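You operate a simulated robot arm through the tools that you are given. There is no shell and no other tool. Be economical: measure what you need, move in short steps, check, and stop when the job is done.

You run a simulated robot arm. Do the job below in one go: nothing can be reset, and whatever is moved stays where it is left.

## Task
Swing the arm clear, fold the hanging flap under, press the top flap flat and tape it down.
Fine: tighten the swing arm knob again; the orange tape tab from the bumper's recess goes across the flap's free edge. Where these are worked on the way, their far stop is far enough and under half their travel is too little: swing arm knob.

It is judged by the outcome, as a careful person would: the job done as asked, and still so three seconds after it is handed in. It fails if anything else is knocked over, pushed out of place, dropped, spilled or broken. Flat cloth is picked up by pressing the open fingertips on it (5 to 10 N) and closing them slowly along it; thin cloth reads only 2 to 8 mm in the jaws.

## Robot
A 6-joint arm with a fingered hand, fixed in place. Base frame: the origin is at the foot of the arm, x ahead of it, y to its left, z up. Units: m, rad, N and s.
It reaches about 1.346 m from its shoulder. Its first joint turns from -2.601 to 2.601 rad. Payload 3.5 kg.
The tool frame sits at the grasp point between the pads (the TCP): z along the fingers, y along the line on which they close. The tips reach 0.026 m beyond it. Largest opening 0.132 m; the body of the gripper starts 0.073 m behind the TCP. The gripper is a hand of 4 fingers: y runs from the thumb to the fingers, the wrist lies at [0, 0, -0.234] in the tool frame, and closing takes about 1.5 s.
Orientation is that of the tool frame in the base frame, as a unit quaternion [w, x, y, z]. With the fingers straight down and closing along the base's y, the tool's x points along the base's -x, its y along +y and its z along -z.

## Interface
- The arm moves only by the tool drive_tool. Its argument "series" is a list of rows, each a list of 3 entries, a list of its own where there are three numbers: the shift along the tool's x, y, z in m, then the turn, a rotation vector about the tool's x, y, z in rad, then the opening, from 0 (shut) to 1 (fully open). In form: [[[x, y, z], [rx, ry, rz], jaw], ...]. A call has 1 to 20 rows; each row shifts and turns the commanded pose from where the row before left it, along the tool's axes as they then stand. Each row takes 0.2 s and may step no farther than 0.05 m and 0.15 rad from the row before; otherwise, or with a gripper value out of range, the whole call is refused. A pose out of reach is approached as far as the arm can. The call stops where the force on the tool passes 60 N (or 10 N more than at its start, if that is more) or the arm is blocked; 0.2 s more then pass. The fingers move at their own pace (about 0.072 m/s each) and stop on an object; they squeeze with about 22 N. The grip force told is the motor's: it shows also when the fingers shut on nothing. Time passes only in rows, and 0.2 s behind the last, so rows that do not move let the fingers close. It gives the time, the measured TCP pose, the force on the tool (base axes), the opening and the grip force at its end, in the units of the frame above (readings bear some noise), with the torque about the TCP (base axes, N m) and any sound that the robot's microphone picked up.
- Cameras (640 x 400 px; columns grow to the right, rows downward): "scene" is fixed at [0.0485, 0.4906, 1.1637]; the picture's right is [0.69, -0.72, 0.00], its down [-0.11, -0.11, -0.99] and it looks along [0.71, 0.68, -0.16] (base axes); focal length 214 px, centre (320, 200). "wrist" rides on the gripper at [0.068, 0.002, -0.097] in the tool frame; the picture's right is [-0.03, 1.00, 0.00], its down [-0.82, -0.02, -0.58] and it looks along [-0.58, -0.01, 0.82] (tool axes); focal length 270 px, centre (320, 200). There is no depth. A picture from a camera that has moved, and an enlarged one, comes with that camera's place and axes in the base frame and with its lens. The place of the scene camera against the robot may be out by one fixed shift of up to 0.025 m in any direction.
- camera(camera): a new picture of that camera. It takes no simulated time.
- lift_body(by): slides the trunk up (or, below 0, down) by that many m; the arm rides with it, the base frame stays. It gives what a move gives, with no picture.
- preshape(shape): the hand has 4 fingers and takes this shape, open, in about a second: jaw (thumb against the fingers, like two jaws); tri (thumb and two fingers); tip (a fingertip pinch); poke (one finger out to press); point (the index stretched); flat (the hand flat); cup (the hand cupped); fist (a fist). The gripper value then closes the fingers along that shape, each until it touches; the sizes above hold for jaw. It gives what a move gives, with no picture.
- inspect(camera, box): a new picture of the part [left, top, right, bottom] of that camera's present view, enlarged. It takes no simulated time.
- sign_off(): hands the job in; it is judged then, once.

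Go step by step. Nothing tells you positions but the pictures and the camera data: compare them with the known pose of the tool, close in by small moves and look again before you grip or let go. The budget is 120 turns and 64 pictures, counting those below and the enlarged ones. Unless the task says otherwise, let go and move clear before handing in, and close with one line.

The tools are called after "Request:" as a command line: name --argument value ..., lists and objects as JSON in quotes. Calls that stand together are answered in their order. drive_tool: Moves the arm, as the interface text tells. Its arguments: {"type":"object","properties":{"series":{"type":"array"}},"required":["series"]} The other tools are called the same way: lift_body (by) slides the trunk up or down; preshape (shape) gives the hand a shape; camera (camera) takes a picture; inspect (camera, box) takes an enlarged picture of a part of a camera's view; sign_off () hands the job in.

At the start:

```text
time: 0.0
eef_pos: [0.2403, 0.7022, 0.9811]
tcp_rot: [0.0, 0.0, 1.0, 0.0]
ft_force: [-0.1, 0.4, 0.0]
torque: [-0.01, -0.01, 0.04]
grip_width: 0.1318
finger_force: 0.1
shape: jaw
trunk travel left (down, up): [-0.879, 0.091]
```

scene: 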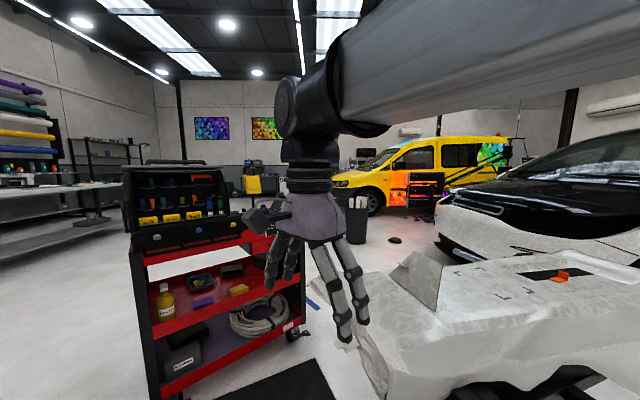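
wrist: 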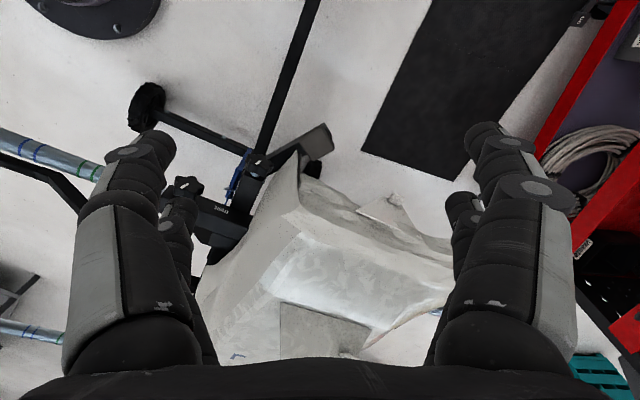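

I see a wrapped bumper on a stand with a raised flap, a hanging flap and an orange tab in a recess. I'll look closer at it first.

Request:
inspect --camera "scene" --box '[320, 220, 640, 400]'

Request:
inspect --camera "wrist" --box '[100, 60, 480, 380]'

```text
2.00 times, centred on (480, 310) of scene
camera zoom: at [0.0485, 0.4906, 1.1637], right [0.69, -0.72, 0.0], down [-0.11, -0.11, -0.99], along [0.71, 0.68, -0.16], focal length 429 px, centre (0, -20)
```

zoom: 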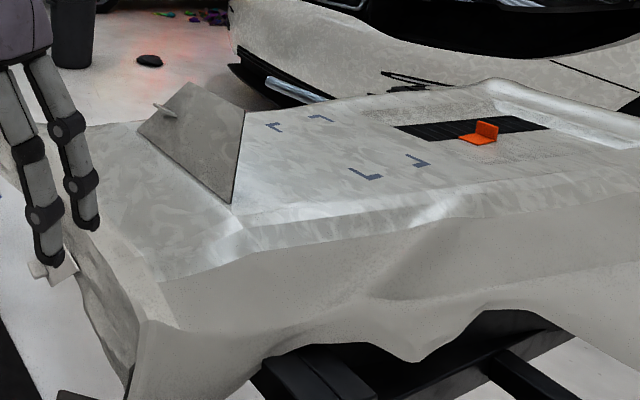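

```text
1.25 times, centred on (290, 220) of wrist
camera zoom: at [0.173, 0.7038, 1.077], right [0.03, 1.0, 0.0], down [0.82, -0.02, 0.58], along [0.58, -0.01, -0.82], focal length 338 px, centre (358, 175)
```

zoom: 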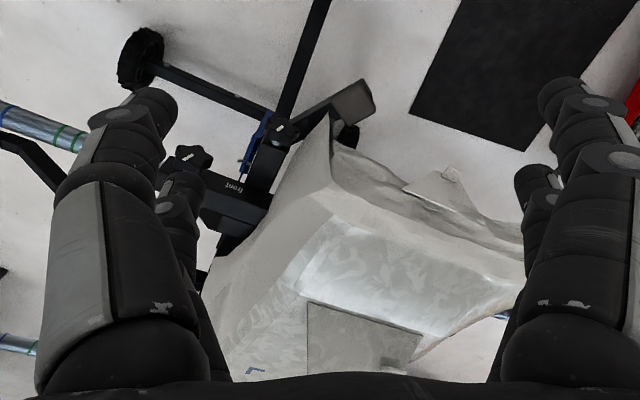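

I'll raise the hand and shift it to look at the bumper from higher up.

Request:
drive_tool --series '[[[0.03, -0.02, -0.03], [0, 0, 0], 1], [[0.03, -0.02, -0.03], [0, 0, 0], 1], [[0.03, -0.02, -0.03], [0, 0, 0], 1], [[0, -0.02, -0.04], [0, 0, 0], 1], [[0, -0.02, -0.04], [0, 0, 0], 1], [[0, 0, -0.03], [0, 0, 0], 1]]'

Request:
camera --camera "wrist"

Request:
camera --camera "scene"

```text
time: 1.4
eef_pos: [0.1501, 0.6038, 0.9795]
tcp_rot: [0.001, 0.0, 1.0, 0.0]
ft_force: [-0.4, -0.3, -0.4]
torque: [0.02, 0.01, 0.01]
grip_width: 0.1321
finger_force: 0.1
shape: jaw
out of reach, approached as far as the arm can: row 1, 2, 3, 4, 5, 6
trunk travel left (down, up): [-0.879, 0.091]
```

```text
59 pictures are left
camera wrist: at [0.0816, 0.6058, 1.077], right [0.03, 1.0, 0.0], down [0.82, -0.02, 0.58], along [0.58, -0.01, -0.82], focal length 270 px, centre (320, 200)
```

wrist: 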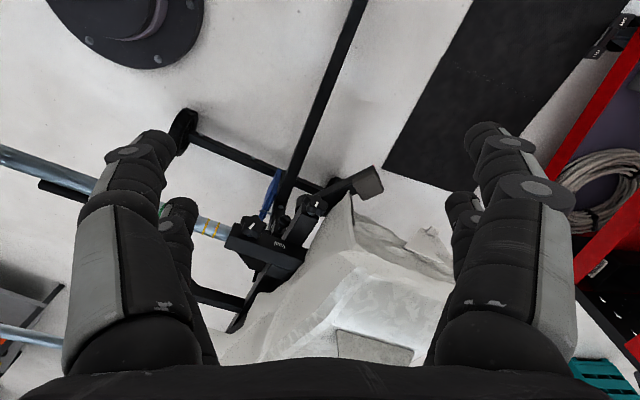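

```text
58 pictures are left
```

scene: 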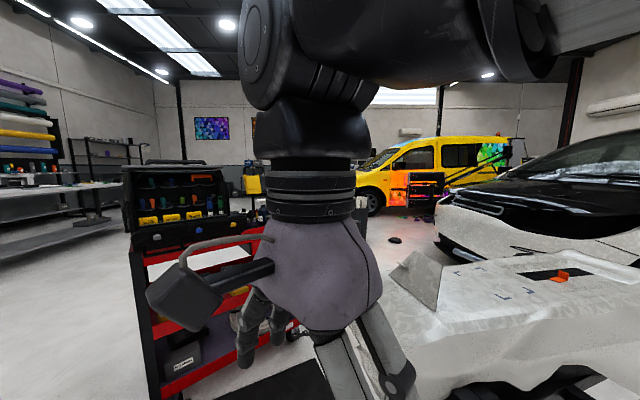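

Request:
inspect --camera "wrist" --box '[200, 160, 460, 370]'

```text
1.90 times, centred on (330, 265) of wrist
camera zoom: at [0.0816, 0.6058, 1.077], right [0.03, 1.0, 0.0], down [0.82, -0.02, 0.58], along [0.58, -0.01, -0.82], focal length 515 px, centre (301, 76)
```

zoom: 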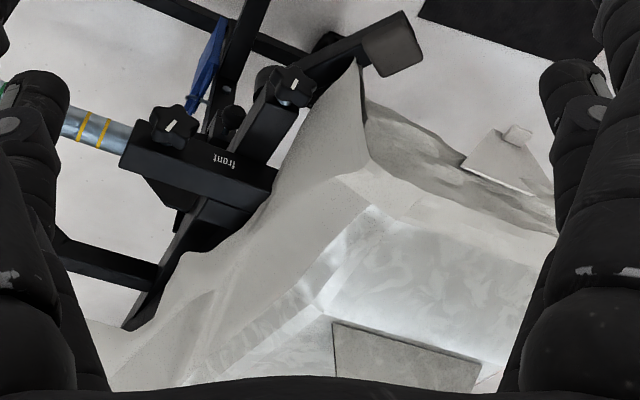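

I'll lower the hand near the robot and tilt it, so the camera looks at the bumper's end face, the swing arm and the hanging flap.

Request:
drive_tool --series '[[[0.017, 0.024, 0.038], [0, 0, 0], 1], [[0.017, 0.024, 0.038], [0, 0, 0], 1], [[0.017, 0.024, 0.038], [0, 0, 0], 1], [[0.017, 0.024, 0.038], [0, 0, 0], 1], [[0.017, 0.024, 0.038], [0, 0, 0], 1], [[0, 0, 0], [0, -0.14, 0], 1], [[0, 0, 0], [0, -0.14, 0], 1], [[0, 0, 0], [0, -0.14, 0], 1], [[0, 0, 0], [0, -0.14, 0], 1]]'

Request:
camera --camera "wrist"

```text
time: 3.4
eef_pos: [0.0665, 0.7216, 1.0165]
tcp_rot: [0.277, 0.001, 0.961, -0.001]
ft_force: [0.6, 0.5, 0.7]
torque: [0.02, -0.01, -0.02]
grip_width: 0.1319
finger_force: 0.0
shape: jaw
out of reach, approached as far as the arm can: row 1, 2, 3, 4, 5, 6, 7, 8, 9
trunk travel left (down, up): [-0.879, 0.091]
```

```text
56 pictures are left
camera wrist: at [-0.0429, 0.7231, 1.0616], right [0.02, 1.0, 0.01], down [0.38, -0.02, 0.92], along [0.92, -0.01, -0.38], focal length 270 px, centre (320, 200)
```

wrist: 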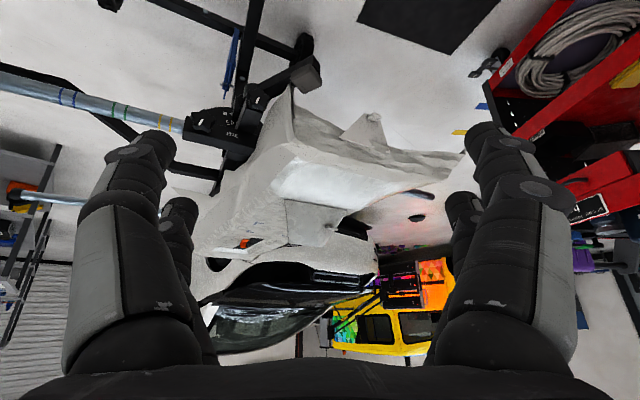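

Request:
lift_body --by -0.3

Request:
camera --camera "wrist"

```text
time: 6.4
eef_pos: [0.0662, 0.7209, 0.7157]
tcp_rot: [0.276, 0.0, 0.961, 0.0]
ft_force: [-0.1, 0.4, -0.1]
torque: [-0.02, 0.03, 0.01]
grip_width: 0.1318
finger_force: 0.1
shape: jaw
trunk travel left (down, up): [-0.579, 0.391]
```

```text
55 pictures are left
camera wrist: at [-0.0429, 0.723, 0.7616], right [0.02, 1.0, 0.01], down [0.39, -0.02, 0.92], along [0.92, -0.01, -0.39], focal length 270 px, centre (320, 200)
```

wrist: 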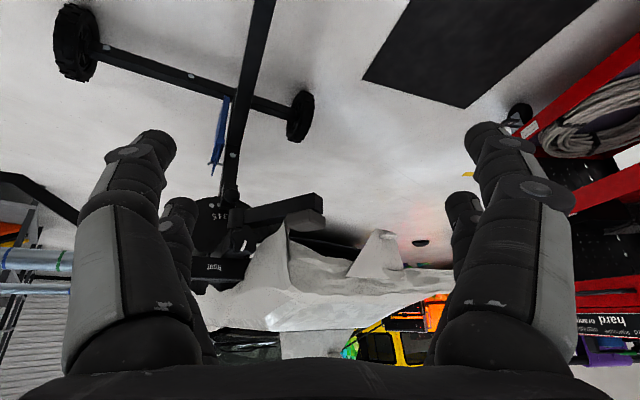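

Request:
inspect --camera "wrist" --box '[180, 170, 460, 345]'

```text
2.29 times, centred on (320, 258) of wrist
camera zoom: at [-0.0429, 0.723, 0.7616], right [0.02, 1.0, 0.01], down [0.39, -0.02, 0.92], along [0.92, -0.01, -0.39], focal length 618 px, centre (320, 69)
```

zoom: 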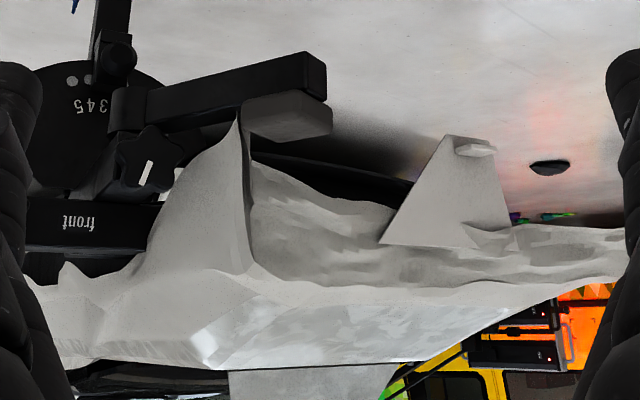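

Request:
drive_tool --series '[[[-0.03, -0.035, 0.02], [0, 0, 0], 1], [[-0.03, -0.035, 0.02], [0, 0, 0], 1], [[-0.03, -0.035, 0.02], [0, 0, 0], 1], [[-0.03, -0.035, 0.02], [0, 0, 0], 1], [[0, 0, 0], [0, 0, 0], 1]]'

Request:
camera --camera "wrist"

```text
refused: row 1 steps farther than a row can; nothing moved
```

```text
53 pictures are left
camera wrist: at [-0.0429, 0.723, 0.7616], right [0.02, 1.0, 0.01], down [0.39, -0.02, 0.92], along [0.92, -0.01, -0.39], focal length 270 px, centre (320, 200)
```

wrist: 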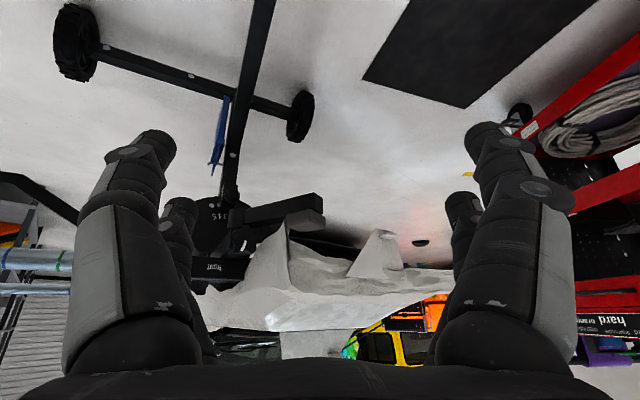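

Request:
drive_tool --series '[[[-0.026, -0.028, 0.016], [0, 0, 0], 1], [[-0.026, -0.028, 0.016], [0, 0, 0], 1], [[-0.026, -0.028, 0.016], [0, 0, 0], 1], [[-0.026, -0.028, 0.016], [0, 0, 0], 1], [[-0.026, -0.028, 0.016], [0, 0, 0], 1], [[0, 0, 0], [0, 0, 0], 1]]'

Request:
camera --camera "wrist"

```text
time: 7.8
eef_pos: [0.2173, 0.5775, 0.7153]
tcp_rot: [0.276, -0.001, 0.961, 0.0]
ft_force: [0.4, 0.3, -0.8]
torque: [-0.01, -0.01, -0.01]
grip_width: 0.1319
finger_force: 0.0
shape: jaw
trunk travel left (down, up): [-0.579, 0.391]
```

```text
52 pictures are left
camera wrist: at [0.1073, 0.5801, 0.7616], right [0.02, 1.0, 0.01], down [0.39, -0.02, 0.92], along [0.92, -0.01, -0.39], focal length 270 px, centre (320, 200)
```

wrist: 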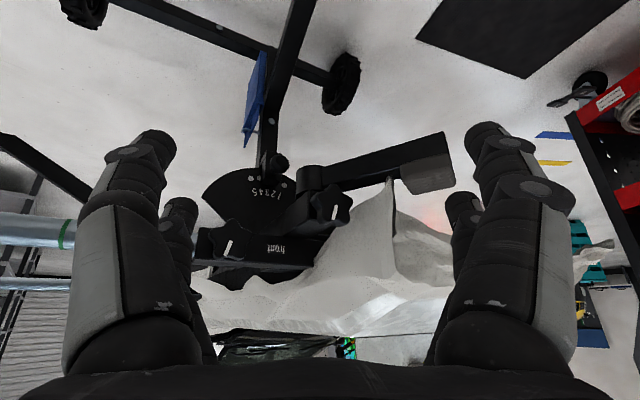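

Request:
inspect --camera "wrist" --box '[190, 120, 470, 295]'

```text
2.29 times, centred on (330, 208) of wrist
camera zoom: at [0.1073, 0.5801, 0.7616], right [0.02, 1.0, 0.01], down [0.39, -0.02, 0.92], along [0.92, -0.01, -0.39], focal length 618 px, centre (297, 183)
```

zoom: 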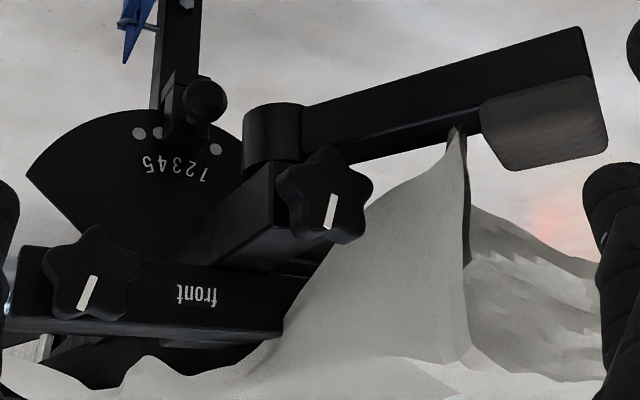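

The swing arm's knob is near (0.39, 0.595, 0.65), and its axis seems to tilt up toward me along about (-0.71, 0.41, 0.57). I'll line the hand up with that axis at a standoff and check it.

Request:
drive_tool --series '[[[0, 0, 0], [0.0695, 0, 0.111], 1], [[0, 0, 0], [0.0695, 0, 0.111], 1], [[0, 0, 0], [0.0695, 0, 0.111], 1], [[0, 0, 0], [0.0695, 0, 0.111], 1], [[0, 0, 0], [0, -0.134, 0], 1], [[0, 0, 0], [0, -0.134, 0], 1], [[0, 0, 0], [0, -0.134, 0], 1], [[-0.009, 0.034, -0.009], [0, 0, 0], 1], [[-0.009, 0.034, -0.009], [0, 0, 0], 1], [[-0.009, 0.034, -0.009], [0, 0, 0], 1], [[0, 0, 0], [0, 0, 0], 1]]'

Request:
camera --camera "wrist"

```text
time: 10.2
eef_pos: [0.2661, 0.6712, 0.7801]
tcp_rot: [0.447, 0.229, 0.856, -0.12]
ft_force: [-0.2, 0.2, 0.4]
torque: [0.01, 0.0, 0.0]
grip_width: 0.1321
finger_force: 0.2
shape: jaw
out of reach, approached as far as the arm can: row 5, 6, 7, 8, 9, 10
trunk travel left (down, up): [-0.579, 0.391]
```

```text
50 pictures are left
camera wrist: at [0.1646, 0.7321, 0.7795], right [0.51, 0.86, 0.02], down [-0.02, -0.01, 1.0], along [0.86, -0.51, 0.01], focal length 270 px, centre (320, 200)
```

wrist: 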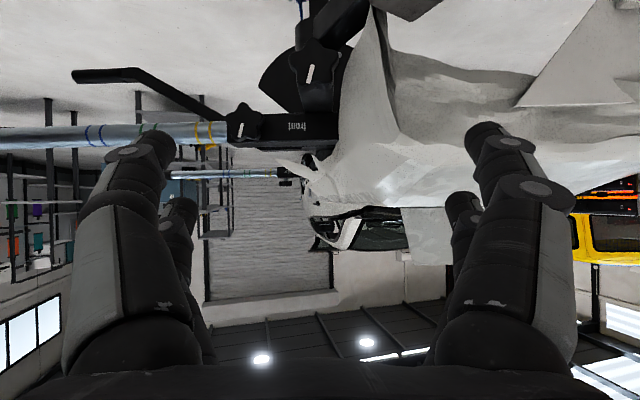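

Request:
inspect --camera "wrist" --box '[210, 0, 410, 160]'

```text
2.50 times, centred on (310, 80) of wrist
camera zoom: at [0.1646, 0.7321, 0.7795], right [0.51, 0.86, 0.02], down [-0.02, -0.01, 1.0], along [0.86, -0.51, 0.01], focal length 676 px, centre (345, 500)
```

zoom: 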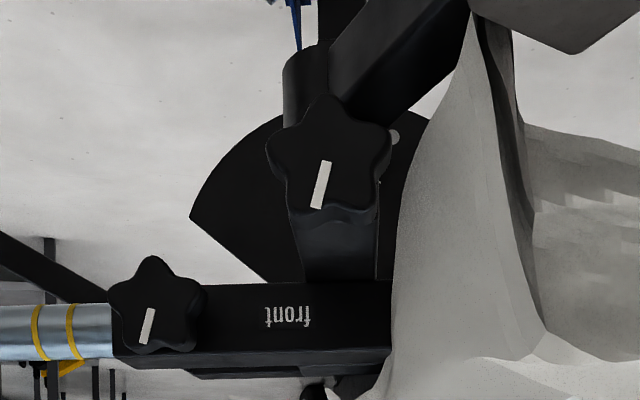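

Request:
inspect --camera "wrist" --box '[280, 20, 360, 90]'

```text
5.71 times, centred on (320, 55) of wrist
camera zoom: at [0.1646, 0.7321, 0.7795], right [0.51, 0.86, 0.02], down [-0.02, -0.01, 1.0], along [0.86, -0.51, 0.01], focal length 1544 px, centre (320, 1029)
```

zoom: 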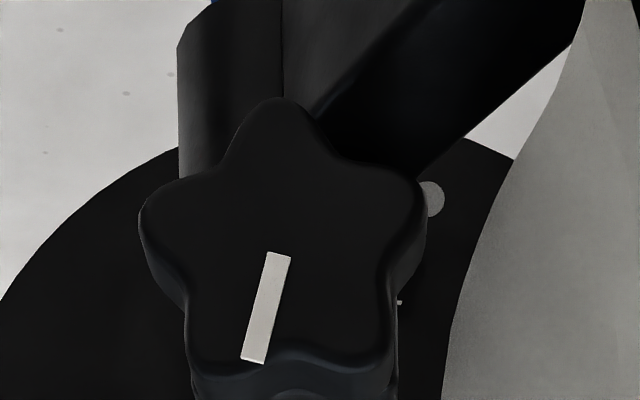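

Request:
lift_body --by -0.13

Request:
inspect --camera "wrist" --box '[220, 90, 460, 240]'

```text
time: 11.8
eef_pos: [0.2656, 0.6725, 0.651]
tcp_rot: [0.447, 0.23, 0.856, -0.12]
ft_force: [-1.0, 0.1, -0.8]
torque: [0.0, 0.01, 0.0]
grip_width: 0.1319
finger_force: 0.1
shape: jaw
trunk travel left (down, up): [-0.449, 0.521]
```

```text
2.67 times, centred on (340, 165) of wrist
camera zoom: at [0.1643, 0.7319, 0.6496], right [0.51, 0.86, 0.02], down [-0.02, -0.01, 1.0], along [0.86, -0.51, 0.01], focal length 721 px, centre (267, 293)
```

zoom: 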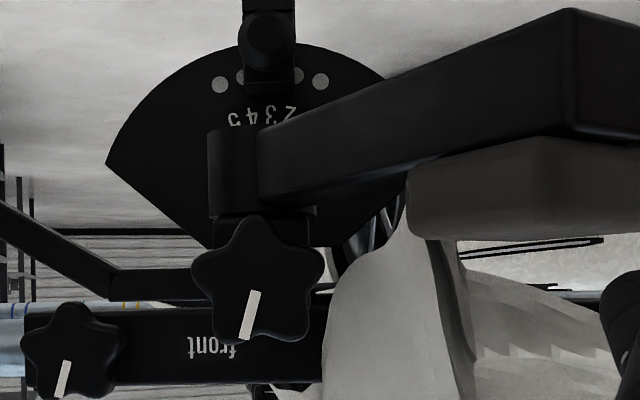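

The knob's face centre is near (0.396, 0.591, 0.646) and it faces about (-0.87, 0.5, 0). I'll pitch to a shallower approach and stop just in front of it with a narrower opening.

Request:
drive_tool --series '[[[0, 0, 0], [0, -0.117, 0], 0.75], [[0, 0, 0], [0, -0.117, 0], 0.75], [[0, 0, 0], [0, -0.116, 0], 0.75], [[-0.017, -0.003, 0.03], [0, 0, 0], 0.75], [[-0.018, -0.002, 0.03], [0, 0, 0], 0.75], [[0, 0, 0], [0, 0, 0], 0.75]]'

Request:
camera --camera "wrist"

```text
time: 13.2
eef_pos: [0.3394, 0.6306, 0.725]
tcp_rot: [0.591, 0.205, 0.764, -0.158]
ft_force: [0.3, -0.5, 0.3]
torque: [0.03, -0.02, 0.0]
grip_width: 0.0993
finger_force: 0.0
shape: jaw
out of reach, approached as far as the arm can: row 1, 2, 3, 4, 5
trunk travel left (down, up): [-0.449, 0.521]
```

```text
46 pictures are left
camera wrist: at [0.2443, 0.6871, 0.6831], right [0.51, 0.86, 0.02], down [-0.32, 0.16, 0.94], along [0.8, -0.48, 0.35], focal length 270 px, centre (320, 200)
```

wrist: 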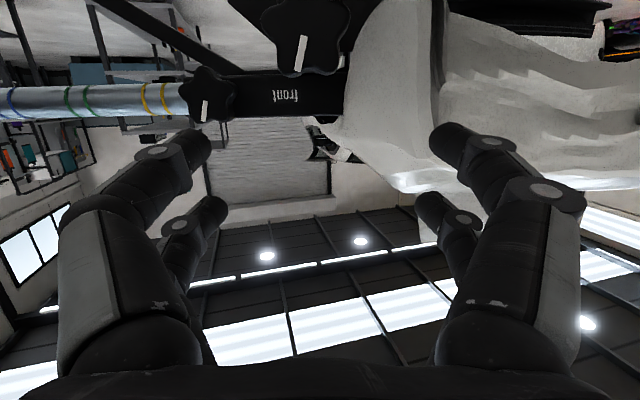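

Request:
drive_tool --series '[[[-0.0386, 0, -0.0104], [0, 0, 0], 0.75], [[-0.0386, 0, -0.0104], [0, 0, 0], 0.75], [[-0.0386, 0, -0.0104], [0, 0, 0], 0.75], [[-0.0386, 0, -0.0104], [0, 0, 0], 0.75], [[-0.0386, 0, -0.0104], [0, 0, 0], 0.75], [[0, 0, 0], [0, 0, 0], 0.75]]'

Request:
lift_body --by -0.2

Request:
camera --camera "wrist"

```text
time: 14.6
eef_pos: [0.3388, 0.6301, 0.7248]
tcp_rot: [0.591, 0.205, 0.764, -0.159]
ft_force: [0.4, 0.3, 0.2]
torque: [-0.03, 0.02, 0.02]
grip_width: 0.0992
finger_force: 0.1
shape: jaw
out of reach, approached as far as the arm can: row 1, 2, 3, 4, 5
trunk travel left (down, up): [-0.449, 0.521]
```

```text
time: 15.6
eef_pos: [0.3388, 0.6281, 0.6611]
tcp_rot: [0.609, 0.214, 0.749, -0.15]
ft_force: [-10.4, 2.2, 33.2]
torque: [1.58, -1.27, 0.6]
grip_width: 0.0983
finger_force: 0.1
shape: jaw
trunk travel left (down, up): [-0.375, 0.595]
stopped: the force on the tool passed its limit at 87 N (the readings are from after the stop); the commanded pose is now the measured one
```

```text
45 pictures are left
camera wrist: at [0.2464, 0.6864, 0.6162], right [0.51, 0.86, 0.06], down [-0.36, 0.15, 0.92], along [0.78, -0.49, 0.39], focal length 270 px, centre (320, 200)
```

wrist: 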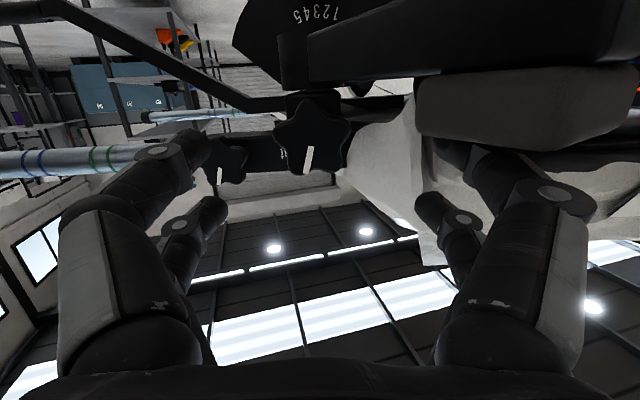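

The hand only changes height through the trunk, and it has come down on the swing arm's pad. I'll lift off straight away.

Request:
lift_body --by 0.07

Request:
camera --camera "wrist"

```text
time: 16.7
eef_pos: [0.3403, 0.6298, 0.7283]
tcp_rot: [0.605, 0.212, 0.752, -0.153]
ft_force: [0.4, -1.2, -0.4]
torque: [0.01, 0.02, 0.01]
grip_width: 0.099
finger_force: 0.1
shape: jaw
trunk travel left (down, up): [-0.445, 0.525]
```

```text
44 pictures are left
camera wrist: at [0.2471, 0.6874, 0.683], right [0.51, 0.86, 0.05], down [-0.35, 0.15, 0.92], along [0.79, -0.49, 0.38], focal length 270 px, centre (320, 200)
```

wrist: 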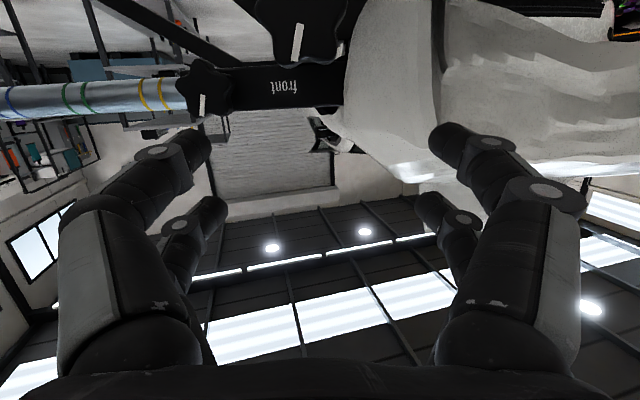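

I'll level the hand more and roll it clockwise, so the left digits sit above the swing arm. Then I'll lower it to knob height.

Request:
drive_tool --series '[[[0, -0.006, 0], [0, -0.11, 0], 0.72], [[0, 0, 0], [0, 0, 0.15], 0.72], [[0, 0, 0], [0, 0, 0.15], 0.72], [[0, 0, 0], [0, 0, 0.15], 0.72], [[0, 0, 0], [0, 0, 0.15], 0.72], [[0, 0, 0], [0, 0, 0.15], 0.72], [[0, 0, 0], [0, 0, 0.15], 0.72], [[0, 0, 0], [0, 0, 0], 0.72]]'

```text
time: 18.5
eef_pos: [0.3376, 0.6244, 0.754]
tcp_rot: [0.652, 0.495, 0.558, 0.134]
ft_force: [0.2, 0.5, 0.1]
torque: [-0.01, 0.0, -0.03]
grip_width: 0.0955
finger_force: 0.2
shape: jaw
out of reach, approached as far as the arm can: row 1
trunk travel left (down, up): [-0.445, 0.525]
```

Request:
lift_body --by -0.105

Request:
camera --camera "wrist"

Request:
inspect --camera "scene" --box '[240, 240, 460, 400]'

```text
time: 19.9
eef_pos: [0.3368, 0.6231, 0.6489]
tcp_rot: [0.652, 0.495, 0.558, 0.133]
ft_force: [-0.6, 0.1, 0.6]
torque: [-0.02, 0.0, -0.03]
grip_width: 0.0955
finger_force: 0.1
shape: jaw
trunk travel left (down, up): [-0.34, 0.63]
```

```text
43 pictures are left
camera wrist: at [0.2779, 0.723, 0.62], right [0.37, 0.46, 0.81], down [-0.78, -0.31, 0.54], along [0.5, -0.83, 0.24], focal length 270 px, centre (320, 200)
```

wrist: 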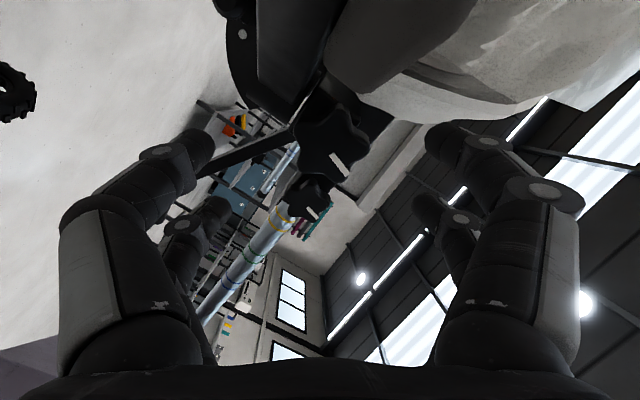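

```text
2.50 times, centred on (350, 320) of scene
camera zoom: at [0.0485, 0.4906, 1.1637], right [0.69, -0.72, 0.0], down [-0.11, -0.11, -0.99], along [0.71, 0.68, -0.16], focal length 536 px, centre (245, -100)
```

zoom: 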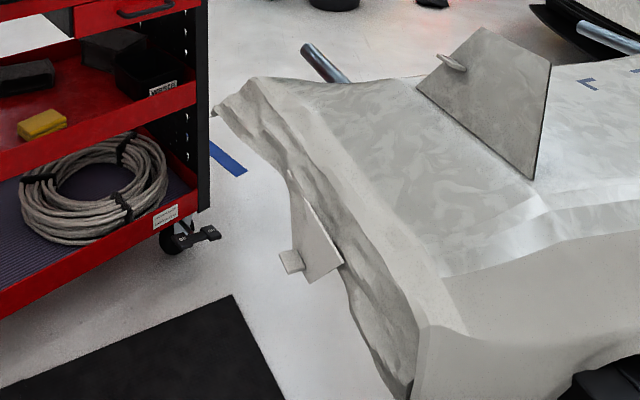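

Request:
drive_tool --series '[[[0, 0.002, 0.019], [0, 0, 0], 0.72], [[0, 0.002, 0.019], [0, 0, 0], 0.72], [[0, 0.001, 0.019], [0, 0, 0], 0.72], [[0, 0, 0], [0, 0, 0], 0.72]]'

Request:
camera --camera "wrist"

```text
time: 20.9
eef_pos: [0.3869, 0.5959, 0.6473]
tcp_rot: [0.652, 0.495, 0.558, 0.133]
ft_force: [0.0, -0.8, -0.7]
torque: [0.02, 0.0, 0.01]
grip_width: 0.0952
finger_force: 0.1
shape: jaw
trunk travel left (down, up): [-0.34, 0.63]
```

```text
41 pictures are left
camera wrist: at [0.3289, 0.6951, 0.6197], right [0.37, 0.46, 0.81], down [-0.78, -0.31, 0.54], along [0.5, -0.83, 0.24], focal length 270 px, centre (320, 200)
```

wrist: 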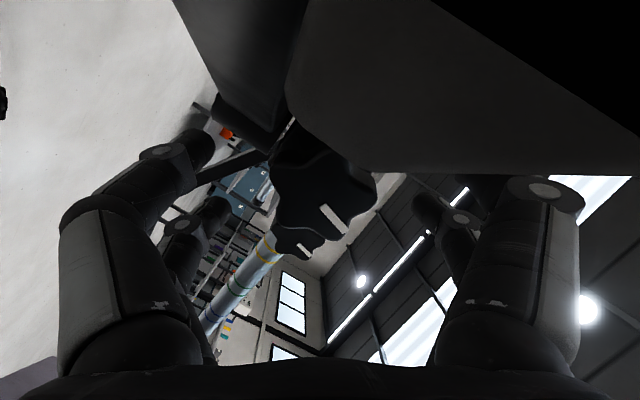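

Request:
drive_tool --series '[[[0, 0, 0], [0, 0, 0], 0.5], [[0, 0, 0], [0, 0, 0], 0.3], [[0, 0, 0], [0, 0, 0], 0.2], [[0, 0, 0], [0, 0, 0], 0], [[0, 0, 0], [0, 0, 0], 0], [[0, 0, 0], [0, 0, 0], 0]]'

```text
time: 22.2
eef_pos: [0.387, 0.5975, 0.6489]
tcp_rot: [0.651, 0.496, 0.559, 0.132]
ft_force: [0.8, -3.8, 1.1]
torque: [-0.2, 0.53, -0.05]
grip_width: 0.0282
finger_force: 22.6
shape: jaw
trunk travel left (down, up): [-0.34, 0.63]
```

Request:
drive_tool --series '[[[0, 0, 0], [0, 0, -0.1], 0], [[0, 0, 0], [0, 0, -0.1], 0], [[0, 0, 0], [0, 0, -0.1], 0], [[0, 0, 0], [0, 0, 0], 0]]'

Request:
camera --camera "wrist"

```text
time: 23.2
eef_pos: [0.388, 0.5961, 0.6482]
tcp_rot: [0.664, 0.407, 0.626, 0.034]
ft_force: [7.4, -16.8, 0.5]
torque: [-0.01, 0.03, -0.49]
grip_width: 0.0265
finger_force: 21.9
shape: jaw
trunk travel left (down, up): [-0.34, 0.63]
```

```text
40 pictures are left
camera wrist: at [0.3202, 0.6837, 0.6055], right [0.46, 0.65, 0.6], down [-0.68, -0.18, 0.71], along [0.57, -0.74, 0.36], focal length 270 px, centre (320, 200)
```

wrist: 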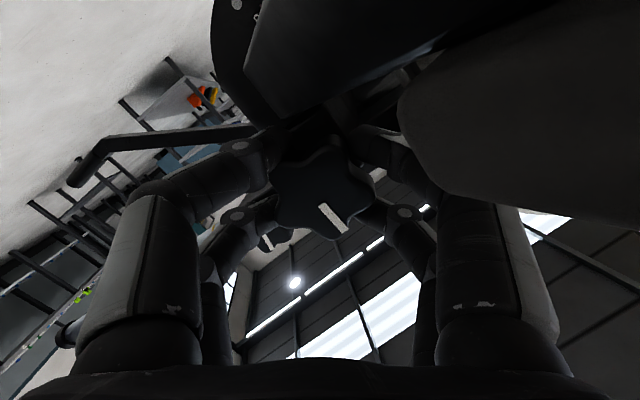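

Request:
drive_tool --series '[[[0, 0, 0], [0, 0, -0.1], 0], [[0, 0, 0], [0, 0, -0.1], 0], [[0, 0, 0], [0, 0, -0.1], 0], [[0, 0, 0], [0, 0, 0], 0]]'

Request:
inspect --camera "wrist" --box '[180, 60, 480, 260]'

```text
time: 24.2
eef_pos: [0.3878, 0.5971, 0.6469]
tcp_rot: [0.661, 0.31, 0.68, -0.067]
ft_force: [4.2, -18.7, 4.1]
torque: [-0.12, -0.19, -0.78]
grip_width: 0.026
finger_force: 22.0
shape: jaw
trunk travel left (down, up): [-0.34, 0.63]
```

```text
2.00 times, centred on (330, 160) of wrist
camera zoom: at [0.31, 0.669, 0.5959], right [0.51, 0.79, 0.34], down [-0.56, 0.0, 0.83], along [0.66, -0.61, 0.44], focal length 541 px, centre (300, 280)
```

zoom: 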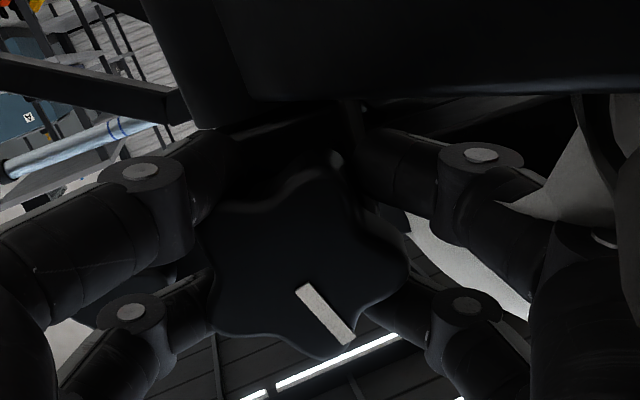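

Request:
drive_tool --series '[[[0, 0, 0], [0, 0, 0], 0.55], [[0, 0, 0], [0, 0, 0], 0.58], [[0, 0, 0], [0, 0, 0], 0.6], [[0, 0, 0], [0, 0, 0], 0.6]]'

Request:
inspect --camera "wrist" --box '[160, 60, 500, 260]'

```text
time: 25.2
eef_pos: [0.3881, 0.5978, 0.6482]
tcp_rot: [0.661, 0.309, 0.681, -0.066]
ft_force: [0.1, -0.3, -0.2]
torque: [-0.02, 0.0, -0.02]
grip_width: 0.0786
finger_force: 0.1
shape: jaw
trunk travel left (down, up): [-0.34, 0.63]
```

```text
1.88 times, centred on (330, 160) of wrist
camera zoom: at [0.31, 0.6703, 0.5951], right [0.51, 0.79, 0.34], down [-0.56, 0.0, 0.83], along [0.66, -0.61, 0.44], focal length 509 px, centre (301, 275)
```

zoom: 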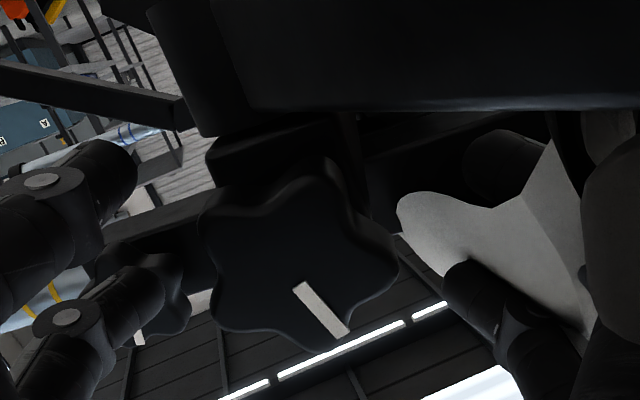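

Request:
drive_tool --series '[[[0, 0, 0], [0, 0, 0.14], 0.6], [[0, 0, 0], [0, 0, 0.14], 0.6], [[0, 0, 0], [0, 0, 0.14], 0.6], [[0, 0, 0], [0, 0, 0.14], 0.6], [[0, 0, 0], [0, 0, 0.14], 0.6], [[0, 0, 0], [0, 0, 0], 0.4], [[0, 0, 0], [0, 0, 0], 0.2], [[0, 0, 0], [0, 0, 0], 0], [[0, 0, 0], [0, 0, 0], 0], [[0, 0, 0], [0, 0, 0], 0]]'

Request:
drive_tool --series '[[[0, 0, 0], [0, 0, -0.12], 0], [[0, 0, 0], [0, 0, -0.12], 0], [[0, 0, 0], [0, 0, -0.12], 0], [[0, 0, 0], [0, 0, -0.12], 0], [[0, 0, 0], [0, 0, -0.12], 0], [[0, 0, 0], [0, 0, -0.12], 0], [[0, 0, 0], [0, 0, 0], 0]]'

Request:
inspect --camera "wrist" --box '[180, 60, 480, 260]'

```text
time: 27.4
eef_pos: [0.3879, 0.5985, 0.6482]
tcp_rot: [0.645, 0.522, 0.533, 0.164]
ft_force: [-1.0, -3.2, 5.3]
torque: [-0.28, 0.28, 0.0]
grip_width: 0.0309
finger_force: 22.1
shape: jaw
trunk travel left (down, up): [-0.34, 0.63]
```

```text
time: 29.1
eef_pos: [0.3872, 0.5979, 0.6471]
tcp_rot: [0.661, 0.302, 0.683, -0.075]
ft_force: [-4.9, -7.5, -2.2]
torque: [-0.05, -0.17, -0.74]
grip_width: 0.0289
finger_force: 22.0
shape: jaw
trunk travel left (down, up): [-0.34, 0.63]
```

```text
2.00 times, centred on (330, 160) of wrist
camera zoom: at [0.3093, 0.6689, 0.5949], right [0.51, 0.8, 0.32], down [-0.55, 0.01, 0.83], along [0.66, -0.6, 0.45], focal length 541 px, centre (300, 280)
```

zoom: 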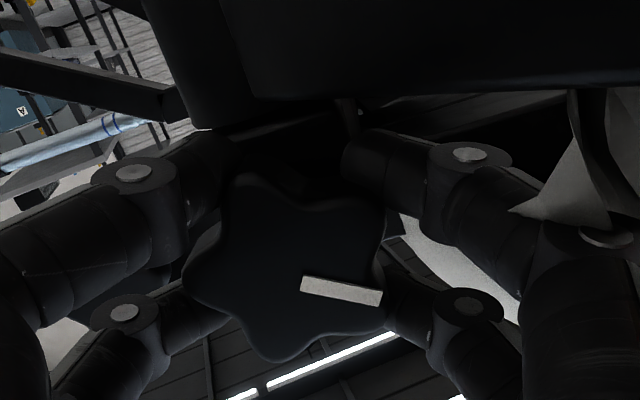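

The knob turns freely counterclockwise, about 1.25 rad so far. I'll keep going toward its stop.

Request:
drive_tool --series '[[[0, 0, 0], [0, 0, 0], 0.55], [[0, 0, 0], [0, 0, 0], 0.6], [[0, 0, 0], [0, 0, 0], 0.6], [[0, 0, 0], [0, 0, 0], 0.6], [[0, 0, 0], [0, 0, 0.14], 0.6], [[0, 0, 0], [0, 0, 0.14], 0.6], [[0, 0, 0], [0, 0, 0.14], 0.6], [[0, 0, 0], [0, 0, 0.14], 0.6], [[0, 0, 0], [0, 0, 0.14], 0.6], [[0, 0, 0], [0, 0, 0], 0.4], [[0, 0, 0], [0, 0, 0], 0.2], [[0, 0, 0], [0, 0, 0], 0], [[0, 0, 0], [0, 0, 0], 0], [[0, 0, 0], [0, 0, 0], 0]]'

Request:
drive_tool --series '[[[0, 0, 0], [0, 0, -0.12], 0], [[0, 0, 0], [0, 0, -0.12], 0], [[0, 0, 0], [0, 0, -0.12], 0], [[0, 0, 0], [0, 0, -0.12], 0], [[0, 0, 0], [0, 0, -0.12], 0], [[0, 0, 0], [0, 0, -0.12], 0], [[0, 0, 0], [0, 0, 0], 0]]'

Request:
inspect --camera "wrist" --box '[180, 60, 480, 260]'

```text
time: 32.0
eef_pos: [0.3882, 0.5982, 0.6485]
tcp_rot: [0.645, 0.518, 0.539, 0.158]
ft_force: [0.4, -2.6, 3.7]
torque: [-0.28, 0.4, -0.01]
grip_width: 0.0293
finger_force: 21.7
shape: jaw
out of reach, approached as far as the arm can: row 9
trunk travel left (down, up): [-0.34, 0.63]
```

```text
time: 33.6
eef_pos: [0.3879, 0.5982, 0.6485]
tcp_rot: [0.66, 0.295, 0.686, -0.082]
ft_force: [-1.5, -12.2, -11.6]
torque: [0.08, 0.05, -0.71]
grip_width: 0.0277
finger_force: 22.0
shape: jaw
trunk travel left (down, up): [-0.34, 0.63]
```

```text
2.00 times, centred on (330, 160) of wrist
camera zoom: at [0.3092, 0.668, 0.5943], right [0.51, 0.81, 0.3], down [-0.54, 0.03, 0.84], along [0.67, -0.59, 0.45], focal length 541 px, centre (300, 280)
```

zoom: 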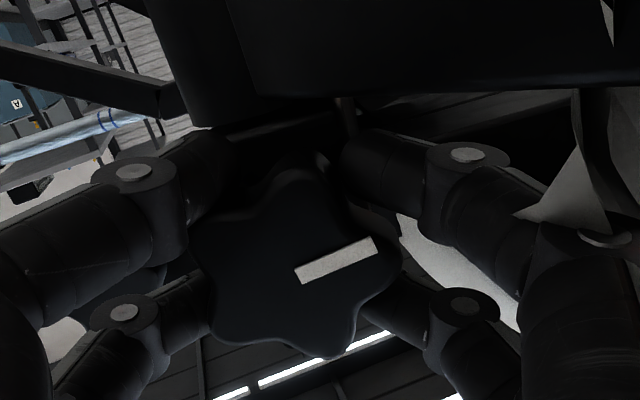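

Request:
drive_tool --series '[[[0, 0, 0], [0, 0, 0], 0.55], [[0, 0, 0], [0, 0, 0], 0.6], [[0, 0, 0], [0, 0, 0], 0.6], [[0, 0, 0], [0, 0, 0], 0.6], [[0, 0, 0], [0, 0, 0.14], 0.6], [[0, 0, 0], [0, 0, 0.14], 0.6], [[0, 0, 0], [0, 0, 0.14], 0.6], [[0, 0, 0], [0, 0, 0.14], 0.6], [[0, 0, 0], [0, 0, 0.14], 0.6], [[0, 0, 0], [0, 0, 0], 0.4], [[0, 0, 0], [0, 0, 0], 0.2], [[0, 0, 0], [0, 0, 0], 0], [[0, 0, 0], [0, 0, 0], 0], [[0, 0, 0], [0, 0, 0], 0]]'

Request:
drive_tool --series '[[[0, 0, 0], [0, 0, -0.12], 0], [[0, 0, 0], [0, 0, -0.12], 0], [[0, 0, 0], [0, 0, -0.12], 0], [[0, 0, 0], [0, 0, -0.12], 0], [[0, 0, 0], [0, 0, -0.12], 0], [[0, 0, 0], [0, 0, -0.12], 0], [[0, 0, 0], [0, 0, 0], 0]]'

Request:
inspect --camera "wrist" --box '[180, 60, 480, 260]'

```text
time: 36.6
eef_pos: [0.3884, 0.5979, 0.6482]
tcp_rot: [0.648, 0.511, 0.544, 0.151]
ft_force: [-0.2, -2.7, -0.4]
torque: [-0.19, 0.32, -0.01]
grip_width: 0.0275
finger_force: 21.6
shape: jaw
trunk travel left (down, up): [-0.34, 0.63]
```

```text
time: 38.2
eef_pos: [0.3882, 0.5984, 0.649]
tcp_rot: [0.659, 0.287, 0.689, -0.087]
ft_force: [-4.9, -10.2, -9.4]
torque: [0.0, -0.05, -0.7]
grip_width: 0.0262
finger_force: 21.9
shape: jaw
trunk travel left (down, up): [-0.34, 0.63]
```

```text
2.00 times, centred on (330, 160) of wrist
camera zoom: at [0.3081, 0.6663, 0.5941], right [0.51, 0.81, 0.28], down [-0.53, 0.04, 0.84], along [0.67, -0.58, 0.46], focal length 541 px, centre (300, 280)
```

zoom: 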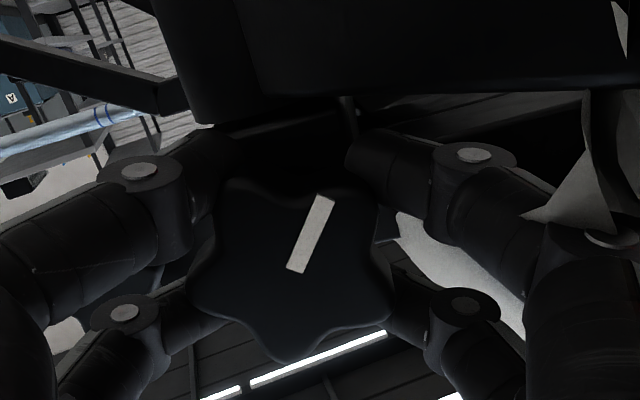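

Request:
drive_tool --series '[[[0, 0, 0], [0, 0, 0], 0.55], [[0, 0, 0], [0, 0, 0], 0.6], [[0, 0, 0], [0, 0, 0], 0.6], [[0, 0, 0], [0, 0, 0], 0.6], [[0, 0, 0], [0, 0, 0.14], 0.6], [[0, 0, 0], [0, 0, 0.14], 0.6], [[0, 0, 0], [0, 0, 0.14], 0.6], [[0, 0, 0], [0, 0, 0.14], 0.6], [[0, 0, 0], [0, 0, 0.14], 0.6], [[0, 0, 0], [0, 0, 0], 0.4], [[0, 0, 0], [0, 0, 0], 0.2], [[0, 0, 0], [0, 0, 0], 0], [[0, 0, 0], [0, 0, 0], 0], [[0, 0, 0], [0, 0, 0], 0]]'

Request:
drive_tool --series '[[[0, 0, 0], [0, 0, -0.12], 0], [[0, 0, 0], [0, 0, -0.12], 0], [[0, 0, 0], [0, 0, -0.12], 0], [[0, 0, 0], [0, 0, -0.12], 0], [[0, 0, 0], [0, 0, -0.12], 0], [[0, 0, 0], [0, 0, -0.12], 0], [[0, 0, 0], [0, 0, 0], 0]]'

Request:
inspect --camera "wrist" --box '[180, 60, 480, 260]'

```text
time: 41.2
eef_pos: [0.3881, 0.5991, 0.6484]
tcp_rot: [0.65, 0.506, 0.548, 0.144]
ft_force: [1.0, -2.7, 0.9]
torque: [-0.2, 0.31, -0.02]
grip_width: 0.0271
finger_force: 21.9
shape: jaw
trunk travel left (down, up): [-0.34, 0.63]
```

```text
time: 42.9
eef_pos: [0.3885, 0.599, 0.649]
tcp_rot: [0.659, 0.28, 0.691, -0.094]
ft_force: [5.3, -0.9, 2.8]
torque: [1.3, -1.24, -0.18]
grip_width: 0.0227
finger_force: 22.0
shape: jaw
trunk travel left (down, up): [-0.34, 0.63]
```

```text
2.00 times, centred on (330, 160) of wrist
camera zoom: at [0.3078, 0.6656, 0.5944], right [0.51, 0.82, 0.27], down [-0.53, 0.05, 0.85], along [0.68, -0.57, 0.46], focal length 541 px, centre (300, 280)
```

zoom: 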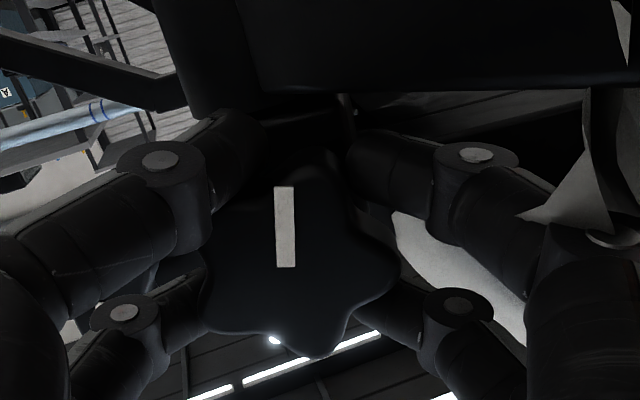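

The loosening stop has been reached, with about half a turn made and axis torque rising to 1.7 Nm. I'll let go and back away, then come at the swing arm from above.

Request:
drive_tool --series '[[[0, 0, 0], [0, 0, 0], 0.55], [[0, 0, 0], [0, 0, 0], 0.6], [[0, 0, 0], [0, 0, 0], 0.6], [[0, 0, 0], [0, 0, 0], 0.6], [[0, 0, 0], [0, 0, 0.14], 0.62], [[0, 0, 0], [0, 0, 0.14], 0.62], [[0, 0, 0], [0, 0, 0.14], 0.62], [[0, 0, -0.03], [0, 0, 0], 0.62], [[0, 0, -0.04], [0, 0, 0], 0.62], [[0, 0, -0.04], [0, 0, 0], 0.62], [[0, 0, -0.02], [0, 0, 0], 0.62]]'

Request:
lift_body --by 0.27

```text
time: 45.2
eef_pos: [0.3048, 0.6622, 0.6472]
tcp_rot: [0.663, 0.414, 0.621, 0.051]
ft_force: [-0.2, 0.1, -0.3]
torque: [-0.03, 0.04, 0.0]
grip_width: 0.0817
finger_force: 0.1
shape: jaw
out of reach, approached as far as the arm can: row 8, 9, 10, 11
trunk travel left (down, up): [-0.34, 0.63]
```

```text
time: 48.0
eef_pos: [0.3062, 0.6619, 0.9175]
tcp_rot: [0.663, 0.414, 0.622, 0.052]
ft_force: [-0.7, -0.5, 0.1]
torque: [0.02, -0.01, 0.0]
grip_width: 0.0812
finger_force: 0.0
shape: jaw
trunk travel left (down, up): [-0.61, 0.36]
```

Request:
drive_tool --series '[[[0, 0, 0], [0, 0, -0.15], 0.62], [[0, 0, 0], [0, 0, -0.15], 0.62], [[0, 0, 0], [0, 0, -0.15], 0.62], [[0, 0, 0], [0, 0, -0.15], 0.62], [[0, 0, 0], [0, 0.06, -0.06], 0.62], [[0, 0, 0], [0, 0.14, 0], 0.62], [[0, 0, 0], [0, 0.14, 0], 0.62], [[0, 0, 0], [0, 0.14, 0], 0.62], [[0, 0, 0], [0, 0.14, 0], 0.62], [[0, 0, 0], [0, 0.14, 0], 0.62], [[0, 0, 0], [0, 0.14, 0], 0.62], [[0, 0, 0], [0, 0.14, 0], 0.62], [[0, 0, 0], [0, 0.14, 0], 0.62], [[0, 0, 0], [0, 0.14, 0], 0.62], [[0, 0, 0], [0, 0.134, 0], 0.62], [[0, 0, 0], [0, 0, 0.148], 0.62], [[0, 0, 0], [0, 0, 0.148], 0.62], [[0, 0, 0], [0, 0, 0.148], 0.62], [[0, 0, 0], [0, 0, 0.148], 0.62], [[0, 0, 0], [0, 0, 0.148], 0.62]]'

Request:
camera --camera "wrist"

```text
time: 52.2
eef_pos: [0.3061, 0.6618, 0.7108]
tcp_rot: [0.001, 0.586, 0.811, 0.003]
ft_force: [1.0, 0.3, 0.0]
torque: [0.0, 0.01, -0.03]
grip_width: 0.0816
finger_force: 0.1
shape: jaw
out of reach, approached as far as the arm can: row 5, 6, 7, 8, 9, 10, 11, 12, 13, 14
trunk travel left (down, up): [-0.61, 0.36]
```

```text
33 pictures are left
camera wrist: at [0.2855, 0.7276, 0.8084], right [0.96, 0.29, 0.0], down [0.23, -0.78, 0.57], along [0.17, -0.55, -0.82], focal length 270 px, centre (320, 200)
```

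wrist: 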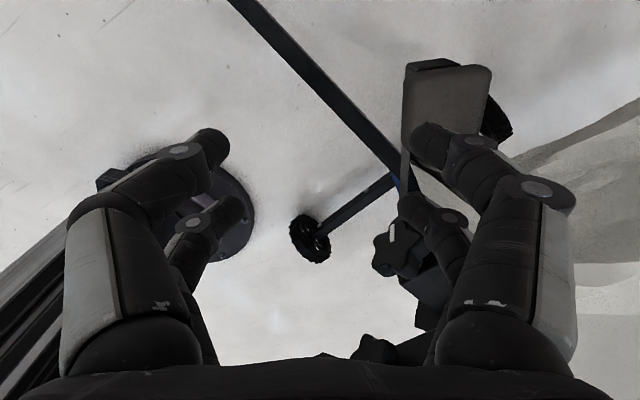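

Request:
drive_tool --series '[[[0.016, 0.04, 0], [0, 0, 0], 0.66], [[0.0165, 0.039, 0], [0, 0, 0], 0.66], [[0, 0, 0], [0, 0, 0], 0.66]]'

Request:
camera --camera "wrist"

```text
time: 53.0
eef_pos: [0.3713, 0.719, 0.71]
tcp_rot: [0.0, 0.585, 0.811, 0.003]
ft_force: [0.3, 0.3, -0.4]
torque: [0.0, 0.0, 0.0]
grip_width: 0.0869
finger_force: 0.0
shape: jaw
out of reach, approached as far as the arm can: row 2
trunk travel left (down, up): [-0.61, 0.36]
```

```text
32 pictures are left
camera wrist: at [0.351, 0.7833, 0.8082], right [0.96, 0.29, 0.0], down [0.24, -0.78, 0.57], along [0.17, -0.55, -0.82], focal length 270 px, centre (320, 200)
```

wrist: 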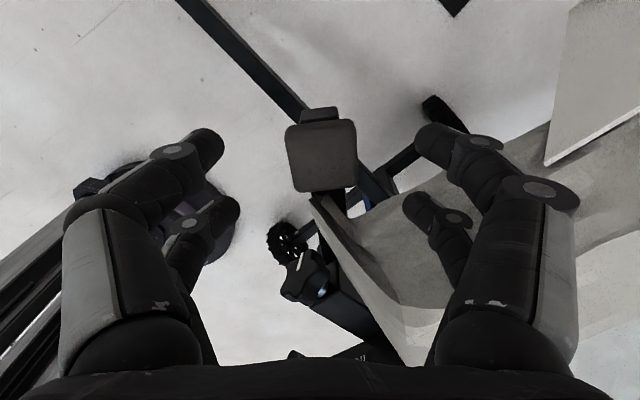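

Request:
drive_tool --series '[[[0.002, -0.001, 0], [0, 0, 0], 0.53], [[0, 0, 0], [0, 0, 0], 0.53]]'

Request:
lift_body --by -0.085

Request:
camera --camera "wrist"

```text
time: 53.6
eef_pos: [0.3679, 0.7193, 0.7122]
tcp_rot: [0.001, 0.585, 0.811, 0.004]
ft_force: [0.5, -0.9, 0.4]
torque: [-0.01, -0.01, -0.03]
grip_width: 0.0705
finger_force: 0.1
shape: jaw
trunk travel left (down, up): [-0.61, 0.36]
```

```text
time: 54.8
eef_pos: [0.3688, 0.7185, 0.6252]
tcp_rot: [0.001, 0.585, 0.811, 0.003]
ft_force: [-0.8, 0.0, -0.1]
torque: [-0.04, 0.0, 0.02]
grip_width: 0.0706
finger_force: 0.1
shape: jaw
trunk travel left (down, up): [-0.525, 0.445]
```

```text
31 pictures are left
camera wrist: at [0.3485, 0.7844, 0.7235], right [0.96, 0.29, 0.0], down [0.24, -0.78, 0.57], along [0.17, -0.55, -0.82], focal length 270 px, centre (320, 200)
```

wrist: 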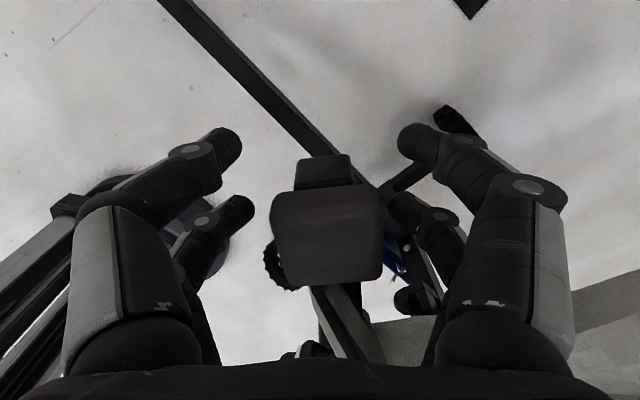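

The swing arm's pad is between the digits, so I'll close to a loose cage and swing it counterclockwise about its hub, away from the bumper.

Request:
drive_tool --series '[[[-0.006, 0.003, 0], [0, 0, 0], 0.44], [[0, 0, 0], [0, 0, 0], 0.42], [[-0.0012, -0.0193, 0], [0, 0, -0.12], 0.42], [[-0.0012, -0.0193, 0], [0, 0, -0.12], 0.42], [[-0.0012, -0.0193, 0], [0, 0, -0.12], 0.42], [[0, 0, 0], [0, 0, 0], 0.42]]'

Request:
camera --camera "wrist"

```text
time: 56.2
eef_pos: [0.3245, 0.6861, 0.6264]
tcp_rot: [0.0, 0.43, 0.903, 0.003]
ft_force: [3.7, -0.2, -1.0]
torque: [-0.03, 0.02, -0.05]
grip_width: 0.0575
finger_force: 0.0
shape: jaw
trunk travel left (down, up): [-0.525, 0.445]
```

```text
30 pictures are left
camera wrist: at [0.2819, 0.7398, 0.7232], right [0.79, 0.61, 0.01], down [0.5, -0.65, 0.58], along [0.36, -0.45, -0.82], focal length 270 px, centre (320, 200)
```

wrist: 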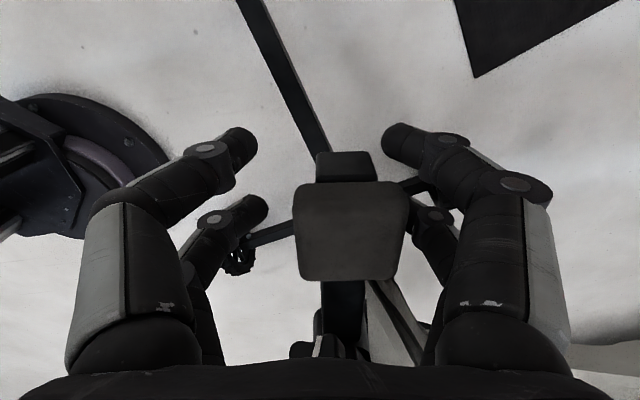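

Request:
drive_tool --series '[[[-0.0012, -0.0193, 0], [0, 0, -0.12], 0.42], [[-0.0012, -0.0193, 0], [0, 0, -0.12], 0.42], [[-0.0012, -0.0193, 0], [0, 0, -0.12], 0.42], [[-0.0012, -0.0193, 0], [0, 0, -0.12], 0.42], [[-0.0012, -0.0193, 0], [0, 0, -0.12], 0.42], [[-0.0012, -0.0193, 0], [0, 0, -0.12], 0.42], [[-0.0012, -0.0193, 0], [0, 0, -0.12], 0.42], [[0, 0, 0], [0, 0, 0], 0.42]]'

Request:
camera --camera "wrist"

```text
time: 58.0
eef_pos: [0.2623, 0.5695, 0.6261]
tcp_rot: [0.002, 0.024, 1.0, 0.003]
ft_force: [2.3, 1.4, -1.1]
torque: [-0.06, 0.01, -0.06]
grip_width: 0.0575
finger_force: 0.1
shape: jaw
trunk travel left (down, up): [-0.525, 0.445]
```

```text
29 pictures are left
camera wrist: at [0.1939, 0.5739, 0.7229], right [0.07, 1.0, 0.0], down [0.81, -0.06, 0.58], along [0.58, -0.04, -0.81], focal length 270 px, centre (320, 200)
```

wrist: 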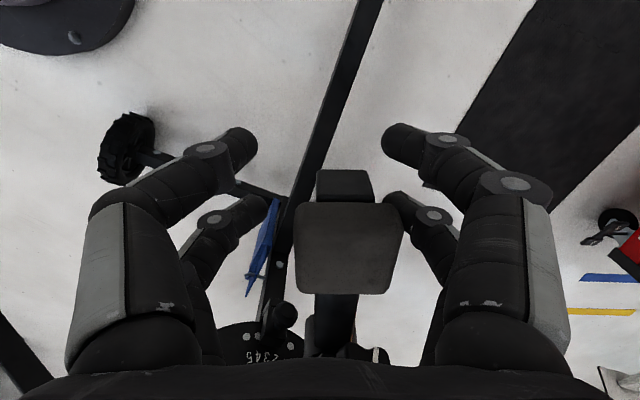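

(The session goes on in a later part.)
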